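You operate a simulated robot arm through the tools that you are given. There is no shell and no other tool. Be economical: measure what you need, move in short steps, check, and stop when the job is done.

You run a simulated two-armed robot. Do the job below in one go: nothing can be reset, and whatever is moved stays where it is left.

Task
Take the lid off the jar that says "receiver" on the top of the evaporator stand and lay it down there.

It is judged by the outcome, as a careful person would: the job done as asked, and still so three seconds after it is handed in. It fails if anything else is knocked over, pushed out of place, dropped, spilled or broken. A push-on lid holds only when it is set on centred and level and pressed home; a screw cap is set on level and turned clockwise until tight.

Robot
Two 7-joint arms with two-finger parallel grippers on one trunk, on a base that drives. Base frame: it is fixed to the floor where the robot stands at the start and does not move with it; the origin is under the middle of the robot, x ahead of it, y to its left, z up. Readings come in m, degrees, newtons and seconds.
The left shoulder is at the start at [0.07, 0.163, 1.195], the right one opposite. With the tool pointing down near the work surface each hand reaches from about 0.38 to 0.88 m from the robot's upright axis, wherever it stands, measured 20 degrees to its own side. Payload 3.43 kg a hand.
The tool frame of a hand sits at the grasp point between the pads (the TCP): z along the fingers, y along the line on which they close. The tips reach 0.034 m beyond it. Largest opening 0.128 m; finger width 0.024, thickness 0.012; the body of the gripper, 0.048 by 0.13 m, starts 0.096 m behind the TCP.
Orientation is that of the tool frame in the base frame, as a unit quaternion [w, x, y, z]. With the fingers straight down and closing along the base's y, the tool's x points along the base's -x, its y along +y and its z along -z.

Tools
- The arms move only by the tool step_arm. It takes "left_moves", "right_moves" or both (then of equal length, played together; a hand with none holds still); each is a list of rows, each a list of 7 numbers: the opening in per cent of the stroke, from 0 (shut) to 100 (fully open), then the shift along the base's x, y, z in units of 20 mm (1.0 is 20 mm), then the turn, a rotation vector about the base's x, y, z in units of 5 degrees (1.0 is 5 degrees). In form: [[jaw, tx, ty, tz, wx, wy, wz], ...]. A call has 1 to 12 rows; each row shifts and turns the commanded pose from where the row before left it. A call with a number of a shift or a turn outside -1 to 1 is refused whole. Rows are played at 5 a second. More than 0.05 m and 8.6 degrees between two rows, or a gripper value outside its range, and nothing of the call is played. A pose out of reach is approached as far as the arm can. The call stops where the force on the tool passes 40 N (or 10 N more than at its start, if that is more) or the arm is blocked; 0.2 s more then pass. The fingers move at their own pace (about 0.153 m/s each) and stop on an object; they squeeze with about 40 N. The grip force told is the motor's: it shows also when the fingers shut on nothing. Time passes only in rows, and 0.2 s behind the last, so rows that do not move let the fingers close. It gives the time, the measured TCP pose, the force on the tool (base axes), the opening and the grip force at its end, in the units of the frame above (readings bear some noise), with the torque about the TCP (base axes, N m) and any sound that the robot's microphone picked up.
- Cameras (640 x 400 px; columns grow to the right, rows downward): "scene" is now at [0.1458, 0.001, 1.4117]; the picture's right is [0.02, -1.00, 0.00], its down [-0.63, -0.01, -0.78] and it looks along [0.78, 0.02, -0.63] (base axes); focal length 271 px, centre (320, 200). "left" rides on the left gripper at [0.076, 0.011, -0.16] in its tool frame; the picture's right is [-0.15, 0.99, 0.00], its down [-0.88, -0.13, -0.46] and it looks along [-0.45, -0.07, 0.89] (tool axes); focal length 234 px, centre (320, 200). "right" rides on the right gripper at [0.076, -0.011, -0.16] in its tool frame; the picture's right is [0.15, 0.99, 0.00], its down [-0.88, 0.13, -0.46] and it looks along [-0.45, 0.07, 0.89] (tool axes); focal length 234 px, centre (320, 200). There is no depth. A picture from a camera that has moved, and an enlarged one, comes with that camera's place and axes in the base frame and with its lens. The place of the scene camera against the robot may be out by one fixed shift of up to 0.018 m in any direction.
- snapshot(camera): a new picture of that camera. The clock stands still meanwhile.
- move_column(by): slides the trunk up (or, below 0, down) by that many m; the arms and the scene camera ride with it, the base frame stays. It gives what a move gives, with no picture.
- steer(legs): drives the robot by 1 to 6 legs, each [ahead, left, turn to the left] in m, m and degrees, along the robot's own axes; the way and the turn of a leg run together, so that a leg with both is an arc; at most 1.5 m and 180 degrees a leg. The arms and the cameras ride along, it lands a little off, and it stops where it bumps. It gives what a move gives.
- head_to(pan, tilt): turns the head with the scene camera to pan (to the left, within 86 degrees either way) and tilt (down, from -29 to 69), counted from straight ahead of the robot. It gives what a move gives.
- zoom(camera, box): a new picture of the part [left, top, right, bottom] of that camera's present view, enlarged. The clock stands still meanwhile.
- job_done(): hands the job in; it is judged then, once.

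Go step by step. Nothing tells you exact positions but the pictures and the camera data: compare them with the known pose of the tool, close in by small moves and look again before you grip or let go. The budget is 120 turns and 92 pictures, counting those below and the enlarged ones. Unless the task says otherwise, let go and move clear before handing in, and close with one line.

The tools are called after "Call:" as a command line: name --argument value ..., lists and objects as JSON in quotes. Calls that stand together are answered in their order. step_arm: Moves the arms, as the interface text tells. Its arguments: {"type":"object","properties":{"left_moves":{"type":"array"},"right_moves":{"type":"array"}},"required":[]} The other tools are called the same way: move_column (by) slides the trunk up or down; steer (legs) drives the base; head_to (pan, tilt) turns the head that bears the scene camera; snapshot (camera) takes a picture; zoom (camera, box) takes an enlarged picture of a part of a camera's view; job_done () hands the job in.

At the start:

```text
time: 0.0
left_eef_pos: [0.6011, 0.2003, 1.1879]
left_tool_rot: [0.0, -0.001, 1.0, 0.0]
left_force: [0.3, -0.7, -0.1]
left_wrist_torque: [-0.01, 0.02, -0.01]
left_opening: 0.128
left_gripper_force: 0.0
right_eef_pos: [0.4565, -0.2516, 1.1644]
right_tool_rot: [0.0, 0.0, 1.0, 0.0]
right_force: [0.0, 0.1, 0.2]
right_wrist_torque: [0.01, 0.0, 0.01]
right_opening: 0.128
right_gripper_force: 0.1
trunk travel left (down, up): [-0.675, 0.265]
robot x, y, heading: [-0.0002, 0.0017, 0.1]
head pan, tilt: [1.1, 39.0]
```

scene: 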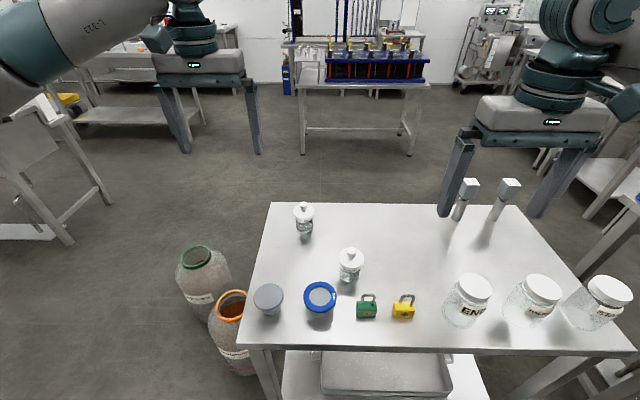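
right: 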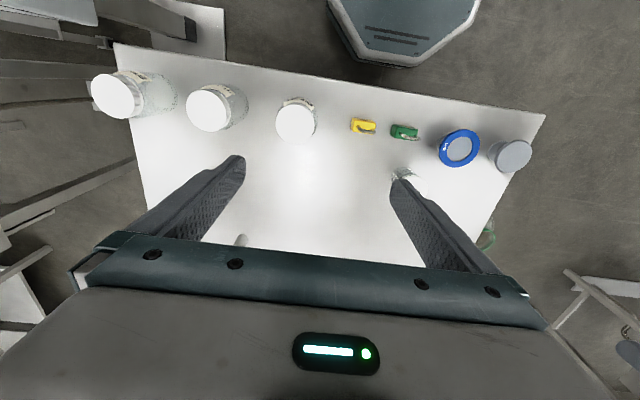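
left: 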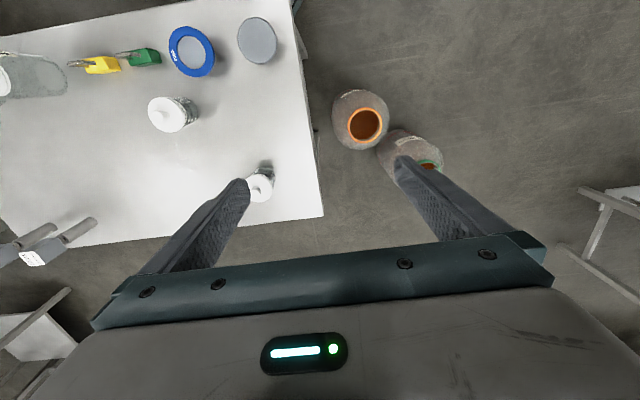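

I see a table with several jars and small bottles; first I read the labels and look for the evaporator stand.

Call:
zoom --camera "scene" --box '[420, 250, 640, 350]'

Call:
zoom --camera "scene" --box '[240, 190, 420, 330]'

Call:
zoom --camera "scene" --box '[260, 0, 580, 160]'

```text
2.91 times, centred on (530, 300) of scene
camera zoom: at [0.1458, 0.001, 1.4117], right [0.02, -1.0, 0.0], down [-0.63, -0.01, -0.78], along [0.78, 0.02, -0.63], focal length 790 px, centre (-291, -91)
```

zoom: 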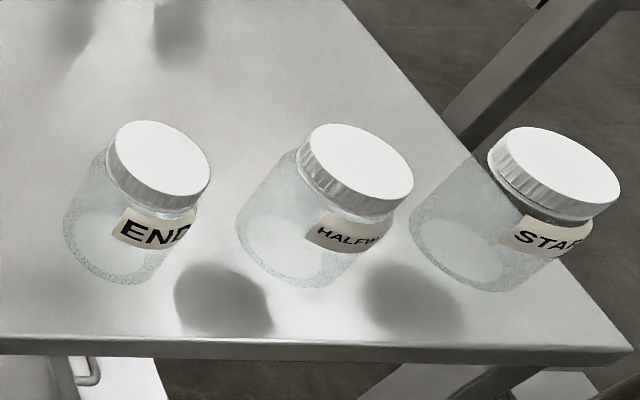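

```text
2.86 times, centred on (330, 260) of scene
camera zoom: at [0.1458, 0.001, 1.4117], right [0.02, -1.0, 0.0], down [-0.63, -0.01, -0.78], along [0.78, 0.02, -0.63], focal length 776 px, centre (291, 29)
```

zoom: 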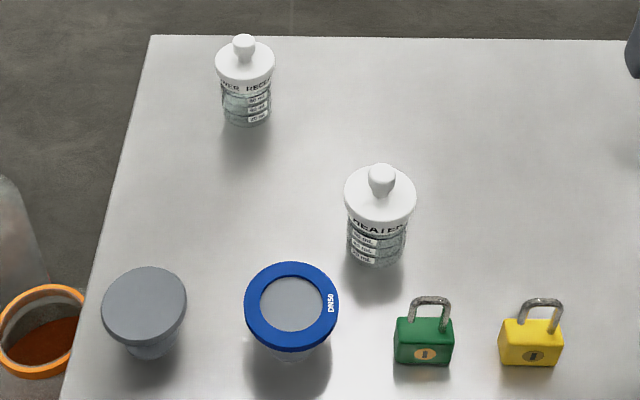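

```text
2.00 times, centred on (420, 80) of scene
camera zoom: at [0.1458, 0.001, 1.4117], right [0.02, -1.0, 0.0], down [-0.63, -0.01, -0.78], along [0.78, 0.02, -0.63], focal length 543 px, centre (120, 440)
```

zoom: 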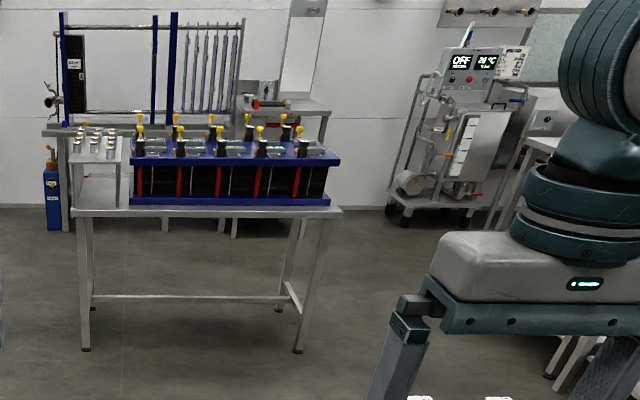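

One knobbed bottle reads "...RECE..." ; I zoom the labels and look around for the evaporator stand.

Call:
zoom --camera "scene" --box '[284, 195, 324, 245]'

Call:
zoom --camera "scene" --box '[325, 240, 375, 290]'

Call:
head_to --pan 60 --tilt 20

Call:
snapshot --camera "scene"

Call:
head_to --pan -60 --tilt 20

Call:
snapshot --camera "scene"

```text
8.00 times, centred on (304, 220) of scene
camera zoom: at [0.1458, 0.001, 1.4117], right [0.02, -1.0, 0.0], down [-0.63, -0.01, -0.78], along [0.78, 0.02, -0.63], focal length 2171 px, centre (448, 40)
```

zoom: 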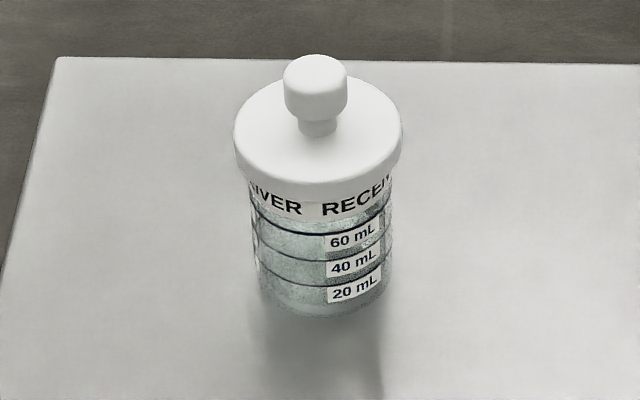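

```text
8.00 times, centred on (350, 265) of scene
camera zoom: at [0.1458, 0.001, 1.4117], right [0.02, -1.0, 0.0], down [-0.63, -0.01, -0.78], along [0.78, 0.02, -0.63], focal length 2171 px, centre (80, -320)
```

zoom: 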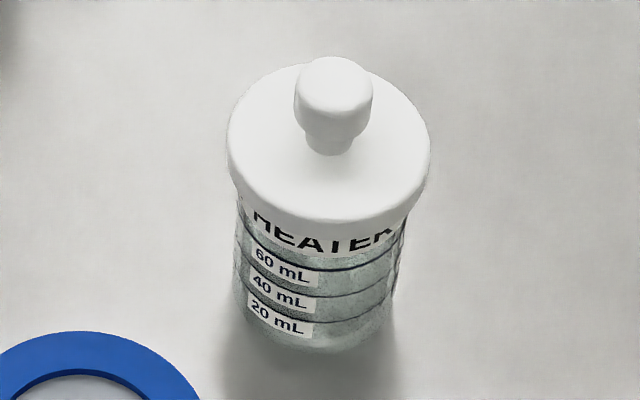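

```text
time: 1.3
left_eef_pos: [0.6008, 0.2004, 1.1882]
left_tool_rot: [0.001, -0.001, 1.0, 0.0]
left_force: [-0.1, 0.0, -0.5]
left_wrist_torque: [-0.03, 0.0, -0.03]
left_opening: 0.1281
left_gripper_force: 0.0
right_eef_pos: [0.4557, -0.2519, 1.1634]
right_tool_rot: [0.0, 0.001, 1.0, 0.0]
right_force: [0.0, -0.4, -0.2]
right_wrist_torque: [0.02, -0.01, -0.01]
right_opening: 0.1282
right_gripper_force: 0.0
trunk travel left (down, up): [-0.675, 0.265]
robot x, y, heading: [0.0036, 0.0009, 0.1]
head pan, tilt: [60.0, 20.0]
```

```text
83 pictures are left
camera scene: at [0.1068, 0.0799, 1.4415], right [0.87, -0.5, 0.0], down [-0.17, -0.3, -0.94], along [0.47, 0.81, -0.34], focal length 271 px, centre (320, 200)
```

scene: 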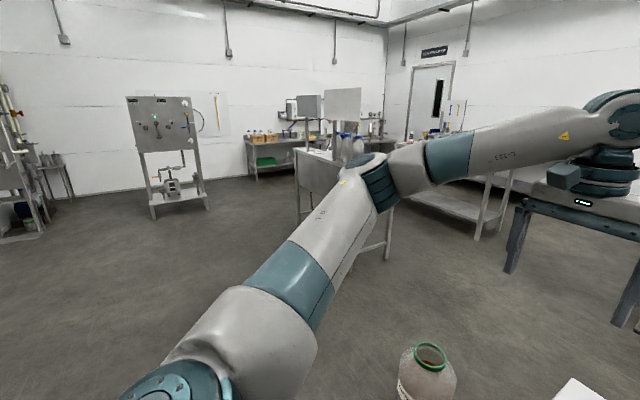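

```text
time: 3.3
left_eef_pos: [0.5991, 0.2, 1.1882]
left_tool_rot: [0.0, -0.001, 1.0, 0.0]
left_force: [-0.6, -0.1, 0.6]
left_wrist_torque: [0.03, 0.03, 0.0]
left_opening: 0.1281
left_gripper_force: 0.0
right_eef_pos: [0.456, -0.2524, 1.1645]
right_tool_rot: [0.0, 0.0, 1.0, 0.0]
right_force: [-0.3, 0.5, 0.2]
right_wrist_torque: [0.0, -0.03, 0.01]
right_opening: 0.1279
right_gripper_force: 0.0
trunk travel left (down, up): [-0.675, 0.265]
robot x, y, heading: [-0.0001, 0.0013, 0.2]
head pan, tilt: [-60.0, 20.0]
```

```text
82 pictures are left
camera scene: at [0.1068, -0.0813, 1.4415], right [-0.87, -0.5, 0.0], down [-0.17, 0.3, -0.94], along [0.47, -0.81, -0.34], focal length 271 px, centre (320, 200)
```

scene: 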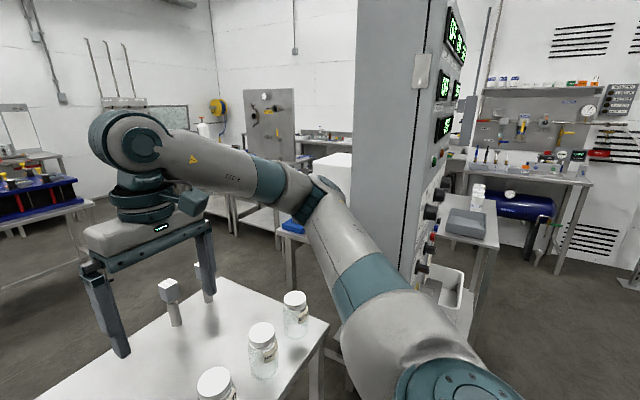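

The receiver jar is the knob-lidded one at the table's back left. I still must settle what the evaporator stand is, so I look closer at other stands.

Call:
zoom --camera "scene" --box '[400, 140, 600, 280]'

Call:
zoom --camera "scene" --box '[190, 80, 370, 260]'

Call:
head_to --pan 30 --tilt 20

Call:
snapshot --camera "scene"

Call:
head_to --pan -20 --tilt 15

Call:
snapshot --camera "scene"

Call:
head_to --pan 0 --tilt 65

Call:
snapshot --camera "scene"

```text
2.86 times, centred on (500, 210) of scene
camera zoom: at [0.1068, -0.0813, 1.4415], right [-0.87, -0.5, 0.0], down [-0.17, 0.3, -0.94], along [0.47, -0.81, -0.34], focal length 776 px, centre (-194, 171)
```

zoom: 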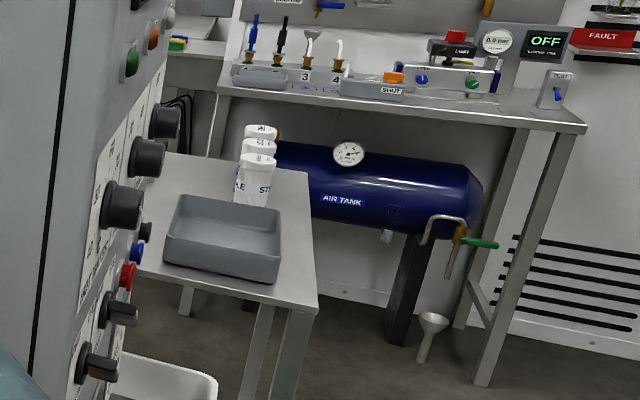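

```text
2.22 times, centred on (280, 170) of scene
camera zoom: at [0.1068, -0.0813, 1.4415], right [-0.87, -0.5, 0.0], down [-0.17, 0.3, -0.94], along [0.47, -0.81, -0.34], focal length 603 px, centre (409, 267)
```

zoom: 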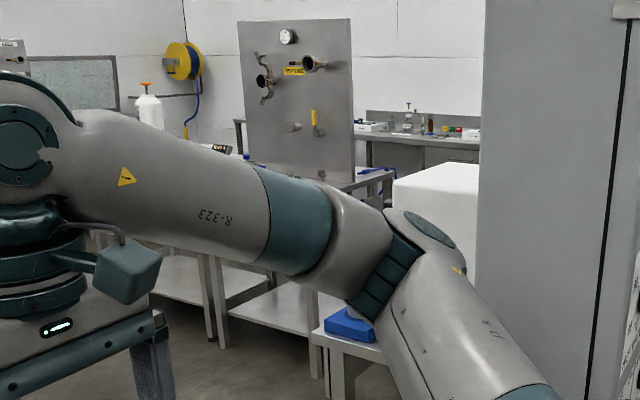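

```text
time: 4.9
left_eef_pos: [0.6003, 0.1997, 1.1881]
left_tool_rot: [0.0, 0.0, 1.0, -0.001]
left_force: [1.0, -0.3, -0.5]
left_wrist_torque: [-0.01, 0.0, -0.03]
left_opening: 0.1281
left_gripper_force: 0.1
right_eef_pos: [0.456, -0.2519, 1.1644]
right_tool_rot: [-0.001, 0.0, 1.0, 0.0]
right_force: [-1.5, 0.1, -0.2]
right_wrist_torque: [0.03, -0.02, -0.02]
right_opening: 0.1279
right_gripper_force: 0.0
trunk travel left (down, up): [-0.675, 0.265]
robot x, y, heading: [0.0023, -0.0, -0.1]
head pan, tilt: [30.0, 20.0]
```

```text
79 pictures are left
camera scene: at [0.1409, 0.0458, 1.4415], right [0.5, -0.87, 0.0], down [-0.3, -0.17, -0.94], along [0.81, 0.47, -0.34], focal length 271 px, centre (320, 200)
```

scene: 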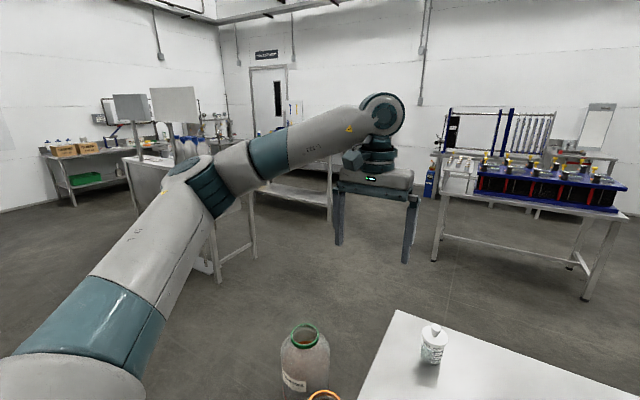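

```text
time: 6.1
left_eef_pos: [0.6015, 0.2012, 1.1886]
left_tool_rot: [0.0, -0.001, 1.0, 0.0]
left_force: [0.4, -0.5, 0.0]
left_wrist_torque: [0.02, -0.02, -0.02]
left_opening: 0.1281
left_gripper_force: 0.0
right_eef_pos: [0.4563, -0.253, 1.1645]
right_tool_rot: [0.0, 0.0, 1.0, 0.001]
right_force: [-0.6, -0.5, 0.3]
right_wrist_torque: [0.0, 0.0, -0.01]
right_opening: 0.128
right_gripper_force: 0.0
trunk travel left (down, up): [-0.675, 0.265]
robot x, y, heading: [-0.0013, 0.0033, 0.1]
head pan, tilt: [-20.0, 15.0]
```

```text
78 pictures are left
camera scene: at [0.148, -0.0326, 1.4497], right [-0.34, -0.94, 0.0], down [-0.24, 0.09, -0.97], along [0.91, -0.33, -0.26], focal length 271 px, centre (320, 200)
```

scene: 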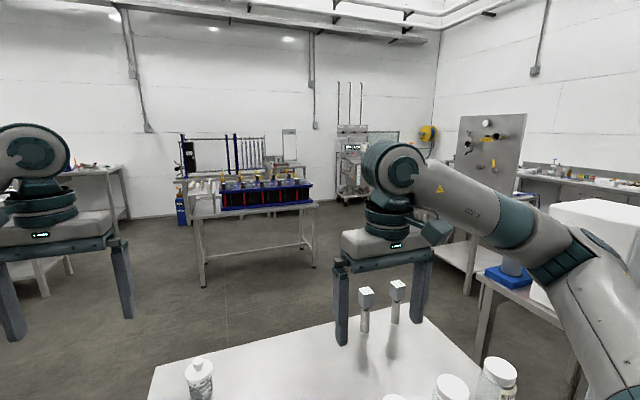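

```text
time: 7.3
left_eef_pos: [0.6003, 0.1999, 1.1883]
left_tool_rot: [0.0, 0.0, 1.0, 0.0]
left_force: [0.3, 0.5, -1.2]
left_wrist_torque: [0.02, 0.01, 0.02]
left_opening: 0.1281
left_gripper_force: 0.0
right_eef_pos: [0.4563, -0.2527, 1.1641]
right_tool_rot: [0.0, 0.0, 1.0, 0.0]
right_force: [0.7, -0.2, -1.2]
right_wrist_torque: [-0.02, -0.01, -0.02]
right_opening: 0.1281
right_gripper_force: 0.1
trunk travel left (down, up): [-0.675, 0.265]
robot x, y, heading: [-0.0005, 0.0017, 0.0]
head pan, tilt: [0.0, 65.0]
```

```text
77 pictures are left
camera scene: at [0.1209, -0.0008, 1.3779], right [0.0, -1.0, 0.0], down [-0.91, 0.0, -0.42], along [0.42, 0.0, -0.91], focal length 271 px, centre (320, 200)
```

scene: 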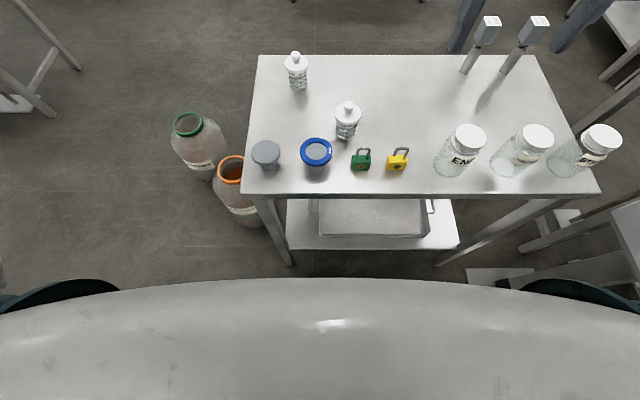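

The receiver jar stands near (0.69, 0.07) on this table, lid top about z 0.93 with a knob up to about 0.957. I move the left hand above it and check.

Call:
step_arm --left_moves '[[45, 0.64, -0.95, -0.75, 0, 0, 0], [45, 0.64, -0.95, -0.75, 0, 0, 0], [45, 0.64, -0.95, -0.75, 0, 0, 0], [45, 0.64, -0.95, -0.75, 0, 0, 0], [45, 0.64, -0.95, -0.75, 0, 0, 0], [45, 0.64, -0.95, -0.75, 0, 0, 0], [45, 0.64, -0.95, -0.75, 0, 0, 0]]'

Call:
snapshot --camera "left"

Call:
head_to --pan 3 --tilt 36

Call:
snapshot --camera "scene"

```text
time: 8.9
left_eef_pos: [0.6898, 0.0668, 1.0838]
left_tool_rot: [0.001, -0.001, 1.0, 0.001]
left_force: [0.1, -0.3, -0.8]
left_wrist_torque: [0.02, 0.01, 0.04]
left_opening: 0.058
left_gripper_force: 0.1
right_eef_pos: [0.4563, -0.2533, 1.164]
right_tool_rot: [0.0, 0.0, 1.0, 0.0]
right_force: [0.3, 0.7, 0.5]
right_wrist_torque: [0.03, 0.0, -0.01]
right_opening: 0.1281
right_gripper_force: 0.1
trunk travel left (down, up): [-0.675, 0.265]
robot x, y, heading: [0.0002, -0.0015, 0.1]
head pan, tilt: [0.0, 65.0]
```

```text
76 pictures are left
camera left: at [0.6155, 0.0773, 1.2434], right [0.15, 0.99, 0.0], down [0.88, -0.13, 0.46], along [0.45, -0.07, -0.89], focal length 234 px, centre (320, 200)
```

left: 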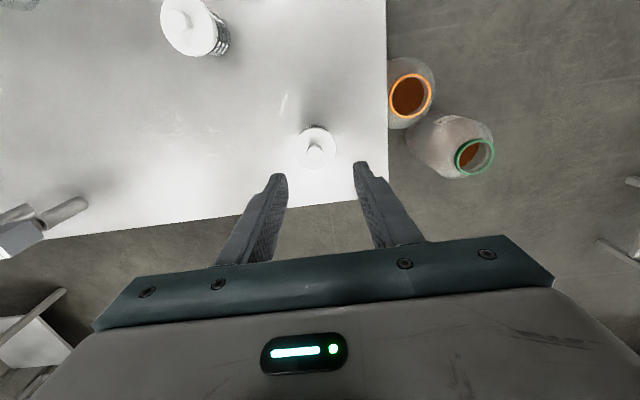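

```text
time: 9.8
left_eef_pos: [0.6907, 0.0678, 1.0846]
left_tool_rot: [0.001, -0.001, 1.0, 0.0]
left_force: [-0.3, 0.4, 0.0]
left_wrist_torque: [0.05, -0.01, -0.02]
left_opening: 0.0577
left_gripper_force: 0.1
right_eef_pos: [0.4557, -0.2521, 1.1646]
right_tool_rot: [0.0, 0.0, 1.0, 0.0]
right_force: [-0.8, -0.2, -0.6]
right_wrist_torque: [-0.01, 0.01, -0.02]
right_opening: 0.1278
right_gripper_force: 0.0
trunk travel left (down, up): [-0.675, 0.265]
robot x, y, heading: [-0.0021, -0.0009, 0.1]
head pan, tilt: [3.0, 36.0]
```

```text
75 pictures are left
camera scene: at [0.1477, 0.0037, 1.4161], right [0.05, -1.0, 0.0], down [-0.59, -0.03, -0.81], along [0.81, 0.04, -0.59], focal length 271 px, centre (320, 200)
```

scene: 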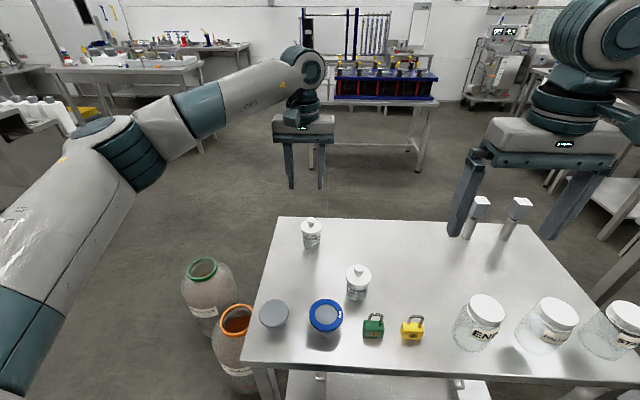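

The hand is near above the jar; I zoom to measure the knob's place.

Call:
zoom --camera "left" --box '[275, 115, 355, 175]'

Call:
zoom --camera "scene" --box '[270, 130, 350, 260]'

```text
6.67 times, centred on (315, 145) of left
camera zoom: at [0.6148, 0.0786, 1.244], right [0.15, 0.99, 0.0], down [0.88, -0.13, 0.46], along [0.45, -0.07, -0.89], focal length 1561 px, centre (353, 567)
```

zoom: 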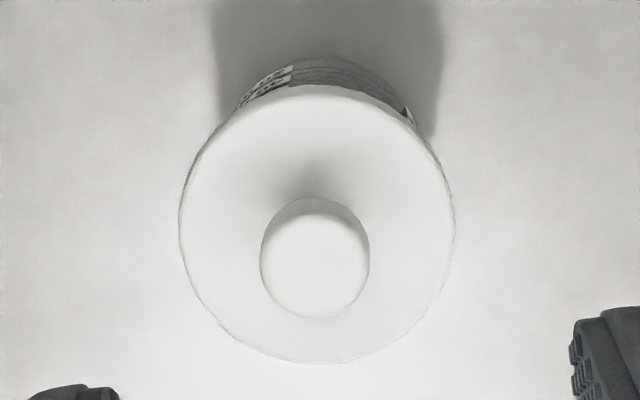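

```text
3.08 times, centred on (310, 195) of scene
camera zoom: at [0.1477, 0.0037, 1.4161], right [0.05, -1.0, 0.0], down [-0.59, -0.03, -0.81], along [0.81, 0.04, -0.59], focal length 835 px, centre (351, 215)
```

zoom: 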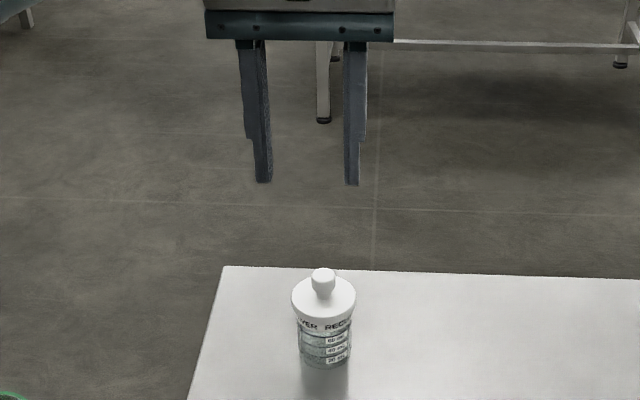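

Knob centre measures about (0.696, 0.058), 20 mm wide. I shift onto it and lower to just above, then check.

Call:
step_arm --left_moves '[[45, 0.25, -0.45, -0.8, 0, 0, 0], [45, 0, 0, -0.8, 0, 0, 0], [45, 0, 0, -0.8, 0, 0, 0], [45, 0, 0, -0.8, 0, 0, 0], [45, 0, 0, -0.8, 0, 0, 0], [45, 0, 0, 0, 0, 0, 0]]'

Call:
snapshot --camera "left"

Call:
zoom --camera "scene" --box '[270, 180, 350, 260]'

```text
time: 11.2
left_eef_pos: [0.6946, 0.0583, 1.0037]
left_tool_rot: [0.0, -0.001, 1.0, 0.0]
left_force: [0.8, 1.2, -0.5]
left_wrist_torque: [-0.05, -0.01, -0.02]
left_opening: 0.0577
left_gripper_force: 0.1
right_eef_pos: [0.4551, -0.2532, 1.1636]
right_tool_rot: [0.0, 0.0, 1.0, 0.0]
right_force: [0.0, -0.3, 0.5]
right_wrist_torque: [0.01, 0.02, 0.02]
right_opening: 0.1279
right_gripper_force: 0.0
trunk travel left (down, up): [-0.675, 0.265]
robot x, y, heading: [0.0017, 0.0011, -0.1]
head pan, tilt: [3.0, 36.0]
```

```text
72 pictures are left
camera left: at [0.6191, 0.0695, 1.1627], right [0.15, 0.99, 0.0], down [0.88, -0.13, 0.46], along [0.45, -0.07, -0.89], focal length 234 px, centre (320, 200)
```

left: 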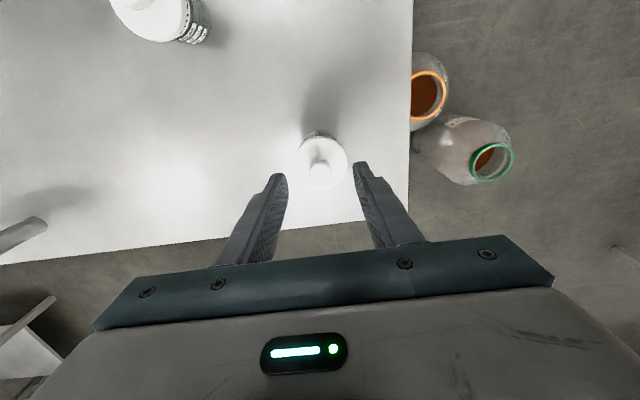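

```text
5.00 times, centred on (310, 220) of scene
camera zoom: at [0.1474, 0.0036, 1.4162], right [0.05, -1.0, 0.0], down [-0.59, -0.03, -0.81], along [0.81, 0.04, -0.59], focal length 1357 px, centre (370, 100)
```

zoom: 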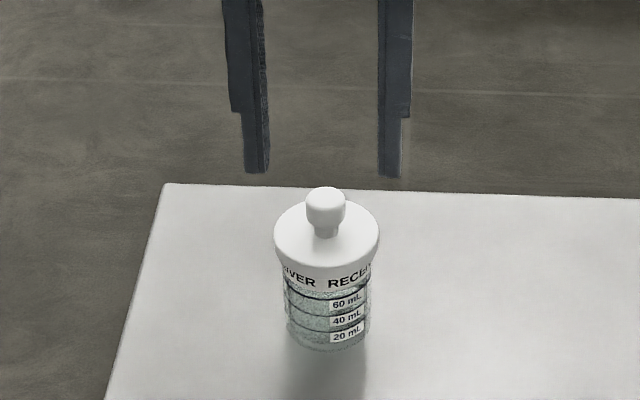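

Alignment is good. I lower to about tip height 0.938 and look before closing.

Call:
step_arm --left_moves '[[45, 0, 0, -0.5, 0, 0, 0], [45, 0, 0, -0.5, 0, 0, 0], [45, 0, 0, -0.5, 0, 0, 0], [45, 0, 0, 0, 0, 0, 0]]'

Call:
zoom --camera "scene" --box '[280, 190, 340, 250]'

Call:
zoom --camera "left" --box '[260, 120, 380, 220]'

```text
time: 12.2
left_eef_pos: [0.6949, 0.0572, 0.9711]
left_tool_rot: [-0.001, 0.0, 1.0, 0.0]
left_force: [0.9, -0.6, -0.2]
left_wrist_torque: [0.03, -0.01, 0.02]
left_opening: 0.0578
left_gripper_force: 0.0
right_eef_pos: [0.4564, -0.2527, 1.1651]
right_tool_rot: [0.0, 0.0, 1.0, 0.0]
right_force: [0.2, -0.3, 0.3]
right_wrist_torque: [-0.01, 0.08, 0.03]
right_opening: 0.1281
right_gripper_force: 0.0
trunk travel left (down, up): [-0.675, 0.265]
robot x, y, heading: [0.0014, 0.0006, 0.0]
head pan, tilt: [3.0, 36.0]
```

```text
6.67 times, centred on (310, 220) of scene
camera zoom: at [0.1475, 0.0038, 1.4162], right [0.05, -1.0, 0.0], down [-0.59, -0.03, -0.81], along [0.81, 0.04, -0.59], focal length 1810 px, centre (387, 67)
```

zoom: 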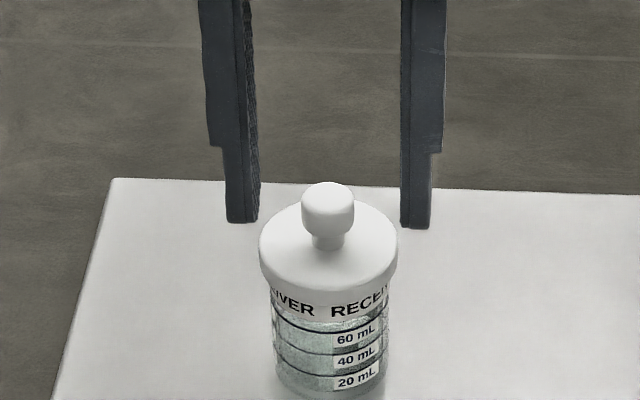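

```text
4.00 times, centred on (320, 170) of left
camera zoom: at [0.6197, 0.0683, 1.1319], right [0.15, 0.99, 0.0], down [0.88, -0.13, 0.46], along [0.45, -0.07, -0.89], focal length 937 px, centre (320, 320)
```

zoom: 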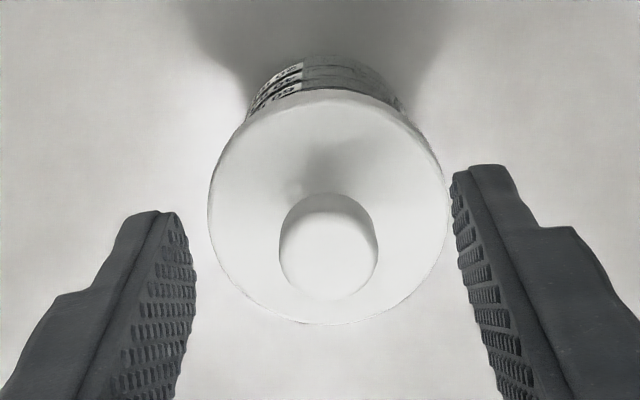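

Fingers straddle the knob evenly, tips about 10 mm above the lid disc. I lower 4 mm and close on the knob.

Call:
step_arm --left_moves '[[45, 0, 0, -0.2, 0, 0, 0], [30, 0, 0, 0, 0, 0, 0], [20, 0, 0, 0, 0, 0, 0], [8, 0, 0, 0, 0, 0, 0], [0, 0, 0, 0, 0, 0, 0], [0, 0, 0, 0, 0, 0, 0]]'

Call:
zoom --camera "scene" --box '[280, 190, 340, 250]'

```text
time: 13.6
left_eef_pos: [0.6957, 0.0568, 0.9687]
left_tool_rot: [0.0, -0.001, 1.0, -0.001]
left_force: [-0.2, 0.5, 0.4]
left_wrist_torque: [0.0, 0.0, -0.01]
left_opening: 0.0191
left_gripper_force: 40.3
right_eef_pos: [0.4563, -0.2515, 1.164]
right_tool_rot: [0.0, 0.0, 1.0, 0.0]
right_force: [0.0, 0.2, 0.5]
right_wrist_torque: [-0.02, 0.01, -0.01]
right_opening: 0.1281
right_gripper_force: 0.0
trunk travel left (down, up): [-0.675, 0.265]
robot x, y, heading: [-0.0025, -0.0009, -0.0]
head pan, tilt: [3.0, 36.0]
heard: snap
```

```text
6.67 times, centred on (310, 220) of scene
camera zoom: at [0.1476, 0.0038, 1.4161], right [0.05, -1.0, 0.0], down [-0.59, -0.03, -0.81], along [0.81, 0.04, -0.59], focal length 1810 px, centre (387, 67)
```

zoom: 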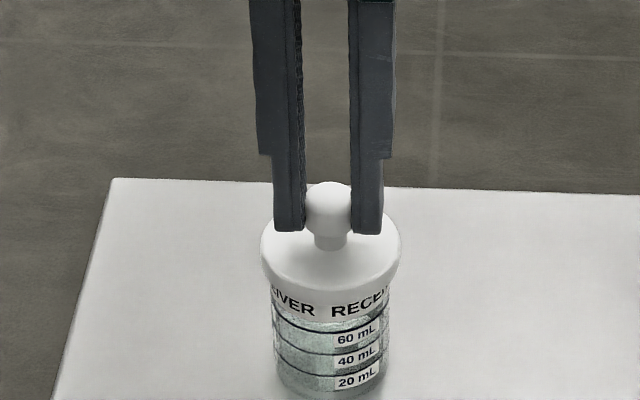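

The knob is gripped and a snap was heard, likely the push-on catch. I lift slowly a little and check whether the jar stays down.

Call:
step_arm --left_moves '[[0, 0, 0, 0.1, 0, 0, 0], [0, 0, 0, 0.1, 0, 0, 0], [0, 0, 0, 0.1, 0, 0, 0], [0, 0, 0, 0.1, 0, 0, 0], [0, 0, 0, 0, 0, 0, 0]]'

Call:
zoom --camera "scene" --box '[280, 190, 340, 250]'

```text
time: 14.8
left_eef_pos: [0.6952, 0.058, 0.9777]
left_tool_rot: [0.0, -0.001, 1.0, 0.0]
left_force: [-0.3, 0.5, 0.2]
left_wrist_torque: [0.01, 0.01, 0.0]
left_opening: 0.019
left_gripper_force: 40.1
right_eef_pos: [0.4562, -0.2526, 1.1649]
right_tool_rot: [0.0, 0.0, 1.0, 0.0]
right_force: [0.4, 0.2, 0.1]
right_wrist_torque: [0.02, 0.01, 0.0]
right_opening: 0.1279
right_gripper_force: 0.1
trunk travel left (down, up): [-0.675, 0.265]
robot x, y, heading: [-0.0006, -0.0004, 0.1]
head pan, tilt: [3.0, 36.0]
```

```text
6.67 times, centred on (310, 220) of scene
camera zoom: at [0.1476, 0.0038, 1.4161], right [0.05, -1.0, 0.0], down [-0.59, -0.03, -0.81], along [0.81, 0.04, -0.59], focal length 1810 px, centre (387, 67)
```

zoom: 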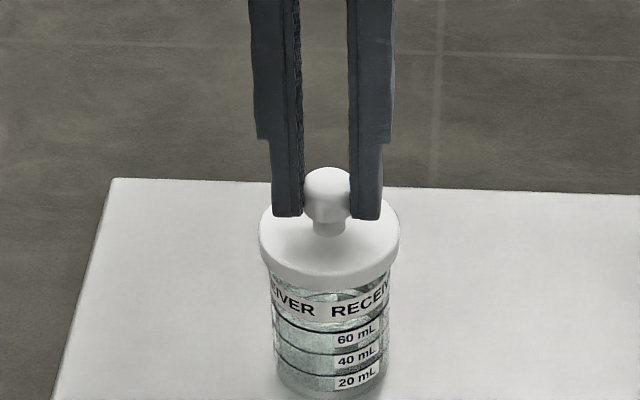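

The jar stays put and the lid rises freely. I lift it straight up clear.

Call:
step_arm --left_moves '[[0, 0, 0, 0.3, 0, 0, 0], [0, 0, 0, 0.4, 0, 0, 0], [0, 0, 0, 0.5, 0, 0, 0], [0, 0, 0, 0.7, 0, 0, 0], [0, 0, 0, 0.7, 0, 0, 0], [0, 0, 0, 0.7, 0, 0, 0], [0, 0, 0, 0, 0, 0, 0]]'

Call:
zoom --camera "scene" --box '[240, 160, 400, 290]'

Call:
zoom --camera "scene" --box '[280, 170, 340, 250]'

```text
time: 16.4
left_eef_pos: [0.6955, 0.0574, 1.0416]
left_tool_rot: [0.0, -0.001, 1.0, 0.0]
left_force: [0.6, -0.4, -0.2]
left_wrist_torque: [0.01, 0.0, 0.02]
left_opening: 0.019
left_gripper_force: 39.5
right_eef_pos: [0.4563, -0.2525, 1.164]
right_tool_rot: [0.0, 0.0, 1.0, 0.0]
right_force: [-0.5, 0.4, -0.3]
right_wrist_torque: [0.0, -0.01, -0.01]
right_opening: 0.1279
right_gripper_force: 0.1
trunk travel left (down, up): [-0.675, 0.265]
robot x, y, heading: [0.0029, -0.003, 0.1]
head pan, tilt: [3.0, 36.0]
```

```text
3.08 times, centred on (320, 225) of scene
camera zoom: at [0.1478, 0.0039, 1.4161], right [0.05, -1.0, 0.0], down [-0.59, -0.03, -0.81], along [0.81, 0.04, -0.59], focal length 835 px, centre (320, 123)
```

zoom: 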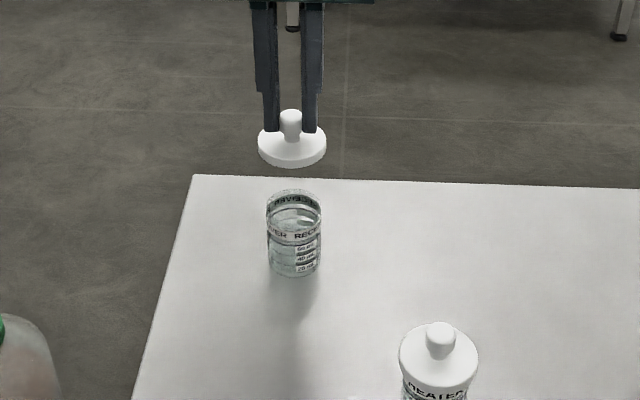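

```text
5.00 times, centred on (310, 210) of scene
camera zoom: at [0.1478, 0.0039, 1.4161], right [0.05, -1.0, 0.0], down [-0.59, -0.03, -0.81], along [0.81, 0.04, -0.59], focal length 1357 px, centre (370, 150)
```

zoom: 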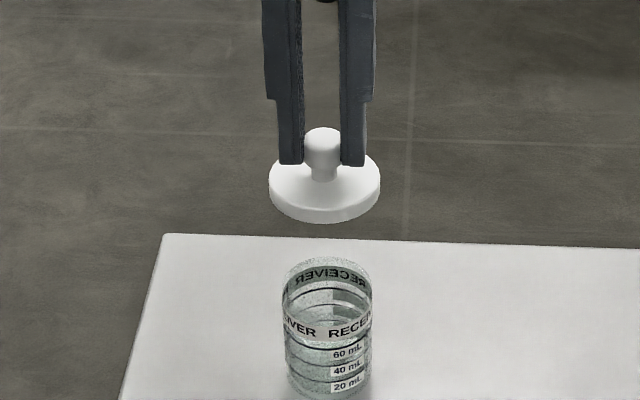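

The lid is off, flat-bottomed. I carry it right to clear table at about (0.69, -0.07).

Call:
step_arm --left_moves '[[0, 0, -0.9, 0, 0, 0, 0], [0, 0, -0.9, 0, 0, 0, 0], [0, 0, -0.9, 0, 0, 0, 0], [0, 0, -0.9, 0, 0, 0, 0], [0, 0, -0.9, 0, 0, 0, 0], [0, 0, -0.9, 0, 0, 0, 0], [0, 0, -0.9, -0.5, 0, 0, 0], [0, 0, 0, -1, 0, 0, 0], [0, 0, 0, -1, 0, 0, 0], [0, 0, 0, -1, 0, 0, 0], [0, 0, 0, -1, 0, 0, 0], [0, 0, 0, -0.6, 0, 0, 0]]'

Call:
zoom --camera "scene" --box '[270, 160, 430, 290]'

Call:
snapshot --camera "left"

```text
time: 19.0
left_eef_pos: [0.6961, -0.0664, 0.9408]
left_tool_rot: [0.0, -0.001, 1.0, 0.0]
left_force: [-0.4, 0.2, 0.7]
left_wrist_torque: [0.0, 0.03, 0.01]
left_opening: 0.0193
left_gripper_force: 39.9
right_eef_pos: [0.4556, -0.2522, 1.1647]
right_tool_rot: [0.0, -0.001, 1.0, 0.0]
right_force: [0.4, 0.1, -0.3]
right_wrist_torque: [-0.03, 0.01, 0.02]
right_opening: 0.1277
right_gripper_force: 0.0
trunk travel left (down, up): [-0.675, 0.265]
robot x, y, heading: [-0.0014, 0.0038, -0.0]
head pan, tilt: [3.0, 36.0]
```

```text
3.08 times, centred on (350, 225) of scene
camera zoom: at [0.1477, 0.0035, 1.4161], right [0.05, -1.0, 0.0], down [-0.59, -0.03, -0.81], along [0.81, 0.04, -0.59], focal length 835 px, centre (228, 123)
```

zoom: 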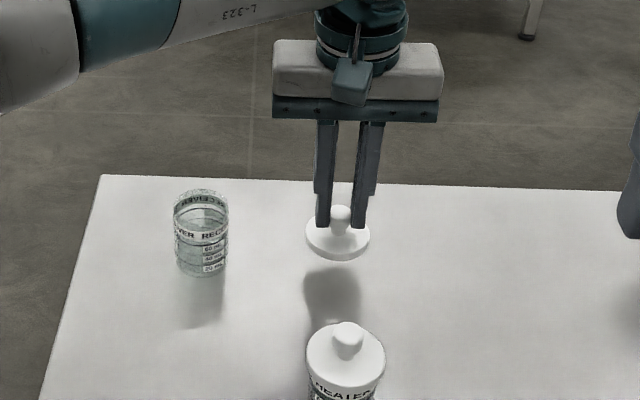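

```text
63 pictures are left
camera left: at [0.6203, -0.0554, 1.1], right [0.15, 0.99, 0.0], down [0.88, -0.13, 0.46], along [0.45, -0.07, -0.89], focal length 234 px, centre (320, 200)
```

left: 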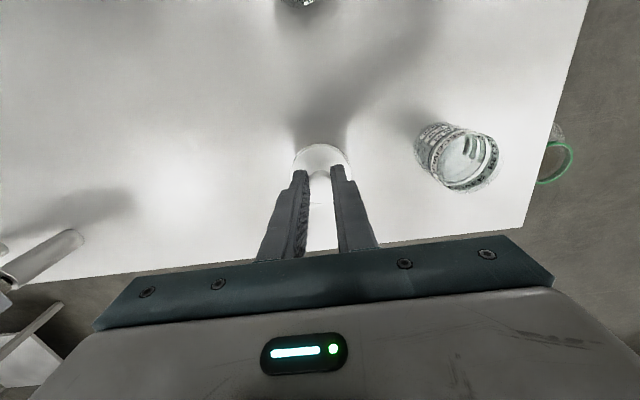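

The spot is clear. I descend to just above the table, then creep to contact.

Call:
step_arm --left_moves '[[0, 0, 0, -0.4, 0, 0, 0], [0, 0, 0, -0.4, 0, 0, 0], [0, 0, 0, -0.3, 0, 0, 0], [0, 0, 0, -0.2, 0, 0, 0], [0, 0, 0, 0, 0, 0, 0]]'

Call:
zoom --camera "scene" --box '[330, 190, 400, 250]'

```text
time: 20.2
left_eef_pos: [0.6953, -0.068, 0.9156]
left_tool_rot: [0.0, -0.002, 1.0, 0.0]
left_force: [-0.2, -0.3, 0.3]
left_wrist_torque: [-0.02, 0.02, 0.04]
left_opening: 0.0189
left_gripper_force: 40.4
right_eef_pos: [0.4555, -0.2519, 1.1633]
right_tool_rot: [0.0, -0.001, 1.0, 0.0]
right_force: [-0.7, -0.6, -0.4]
right_wrist_torque: [-0.02, 0.02, 0.02]
right_opening: 0.1281
right_gripper_force: 0.1
trunk travel left (down, up): [-0.675, 0.265]
robot x, y, heading: [-0.0003, 0.0011, -0.0]
head pan, tilt: [3.0, 36.0]
```

```text
6.67 times, centred on (365, 220) of scene
camera zoom: at [0.1475, 0.0037, 1.4162], right [0.05, -1.0, 0.0], down [-0.59, -0.03, -0.81], along [0.81, 0.04, -0.59], focal length 1810 px, centre (20, 67)
```

zoom: 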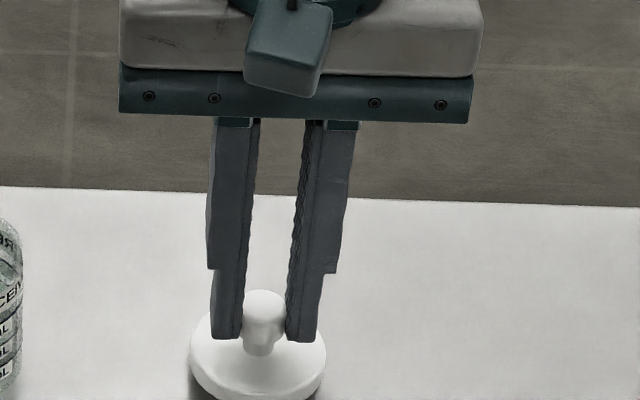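

Call:
step_arm --left_moves '[[0, 0, 0, -0.12, 0, 0, 0], [0, 0, 0, -0.12, 0, 0, 0], [0, 0, 0, 0, 0, 0, 0]]'

Call:
zoom --camera "scene" --box '[330, 210, 400, 270]'

```text
time: 21.0
left_eef_pos: [0.6955, -0.0687, 0.9109]
left_tool_rot: [0.0, -0.001, 1.0, 0.001]
left_force: [0.2, 0.0, 0.3]
left_wrist_torque: [0.0, -0.03, 0.0]
left_opening: 0.019
left_gripper_force: 40.1
right_eef_pos: [0.4556, -0.2524, 1.1651]
right_tool_rot: [0.0, 0.001, 1.0, -0.001]
right_force: [-0.1, -0.1, 0.1]
right_wrist_torque: [-0.02, -0.01, 0.0]
right_opening: 0.1278
right_gripper_force: 0.1
trunk travel left (down, up): [-0.675, 0.265]
robot x, y, heading: [0.0004, 0.0025, -0.0]
head pan, tilt: [3.0, 36.0]
```

```text
6.67 times, centred on (365, 240) of scene
camera zoom: at [0.1476, 0.0037, 1.4161], right [0.05, -1.0, 0.0], down [-0.59, -0.03, -0.81], along [0.81, 0.04, -0.59], focal length 1810 px, centre (20, -67)
```

zoom: 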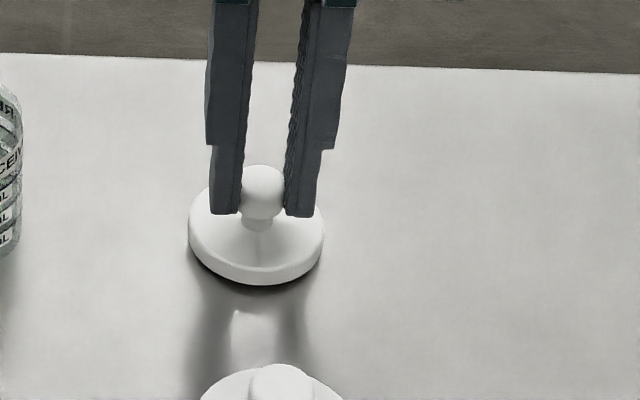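

No contact yet but a thin shadow gap remains; I creep on.

Call:
step_arm --left_moves '[[0, 0, 0, -0.1, 0, 0, 0], [0, 0, 0, -0.1, 0, 0, 0], [0, 0, 0, 0, 0, 0, 0]]'

Call:
zoom --camera "scene" --box '[330, 210, 400, 270]'

```text
time: 21.8
left_eef_pos: [0.6952, -0.0698, 0.9072]
left_tool_rot: [0.001, -0.001, 1.0, 0.0]
left_force: [0.9, -0.8, 4.3]
left_wrist_torque: [-0.05, 0.03, 0.0]
left_opening: 0.0191
left_gripper_force: 40.6
right_eef_pos: [0.4564, -0.2523, 1.1648]
right_tool_rot: [0.0, 0.001, 1.0, 0.001]
right_force: [-0.5, 0.0, 0.1]
right_wrist_torque: [-0.02, -0.02, -0.02]
right_opening: 0.1282
right_gripper_force: 0.1
trunk travel left (down, up): [-0.675, 0.265]
robot x, y, heading: [0.0002, -0.004, -0.2]
head pan, tilt: [3.0, 36.0]
```

```text
6.67 times, centred on (365, 240) of scene
camera zoom: at [0.1474, 0.0036, 1.4162], right [0.05, -1.0, 0.0], down [-0.59, -0.03, -0.81], along [0.81, 0.04, -0.59], focal length 1810 px, centre (20, -67)
```

zoom: 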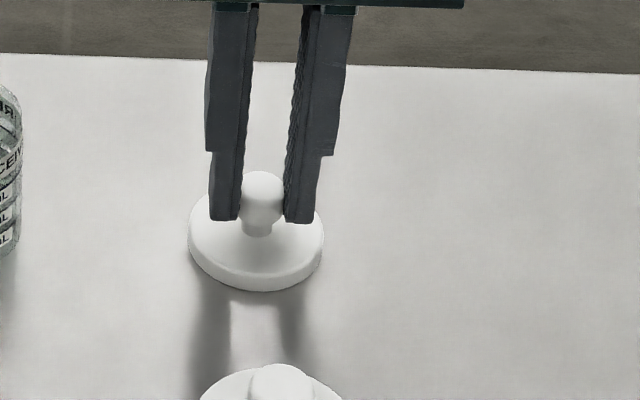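

Contact of about 4 N: the lid rests on the table. I open the fingers gently and rise.

Call:
step_arm --left_moves '[[20, 0, 0, 0, 0, 0, 0], [30, 0, 0, 0, 0, 0, 0], [40, 0, 0, 0, 0, 0, 0], [40, 0, 0, 0.5, 0, 0, 0], [40, 0, 0, 1, 0, 0, 0], [40, 0, 0, 1, 0, 0, 0], [40, 0, 0, 1, 0, 0, 0], [40, 0, 0, 1, 0, 0, 0], [40, 0, 0, 1, 0, 0, 0], [40, 0, 0, 1, 0, 0, 0], [40, 0, 0, 1, 0, 0, 0]]'

Call:
snapshot --camera "scene"

Call:
zoom --camera "scene" --box '[270, 180, 430, 310]'

```text
time: 24.2
left_eef_pos: [0.6965, -0.0688, 1.058]
left_tool_rot: [0.0, 0.0, 1.0, 0.001]
left_force: [0.1, -0.1, 0.1]
left_wrist_torque: [0.03, -0.02, -0.01]
left_opening: 0.0512
left_gripper_force: 0.0
right_eef_pos: [0.456, -0.2521, 1.1641]
right_tool_rot: [0.0, 0.0, 1.0, 0.0]
right_force: [0.5, -0.6, -0.1]
right_wrist_torque: [0.03, -0.02, -0.04]
right_opening: 0.1279
right_gripper_force: 0.1
trunk travel left (down, up): [-0.675, 0.265]
robot x, y, heading: [-0.0006, -0.0018, 0.1]
head pan, tilt: [3.0, 36.0]
```

```text
59 pictures are left
camera scene: at [0.1471, 0.0036, 1.4162], right [0.05, -1.0, 0.0], down [-0.59, -0.03, -0.81], along [0.81, 0.04, -0.59], focal length 271 px, centre (320, 200)
```

scene: 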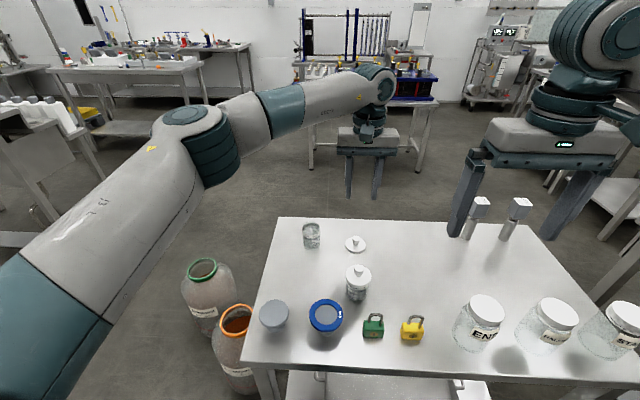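

```text
3.08 times, centred on (350, 245) of scene
camera zoom: at [0.1471, 0.0036, 1.4162], right [0.05, -1.0, 0.0], down [-0.59, -0.03, -0.81], along [0.81, 0.04, -0.59], focal length 835 px, centre (228, 62)
```

zoom: 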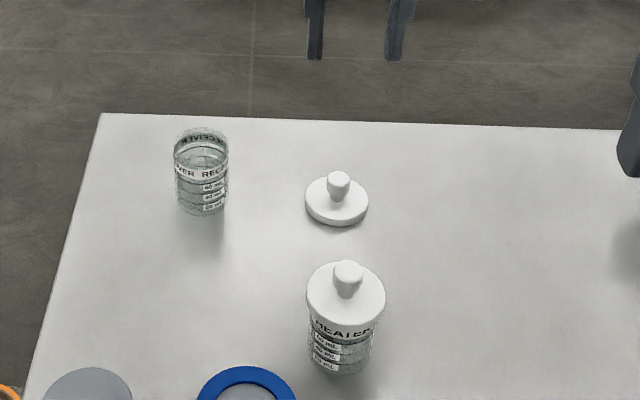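

The lid lies flat on the stand top beside the open receiver jar. Nothing else has moved and the hand is clear, so I hand in.

Call:
job_done

```text
The job is handed in.
```

The lid is off the "receiver" jar and lies flat on the stand top beside it. The jar stayed upright and nothing else was disturbed. No stand was labelled, so I took the table with the receiver and heater jars to be the evaporator stand; I did not look behind the robot for another.
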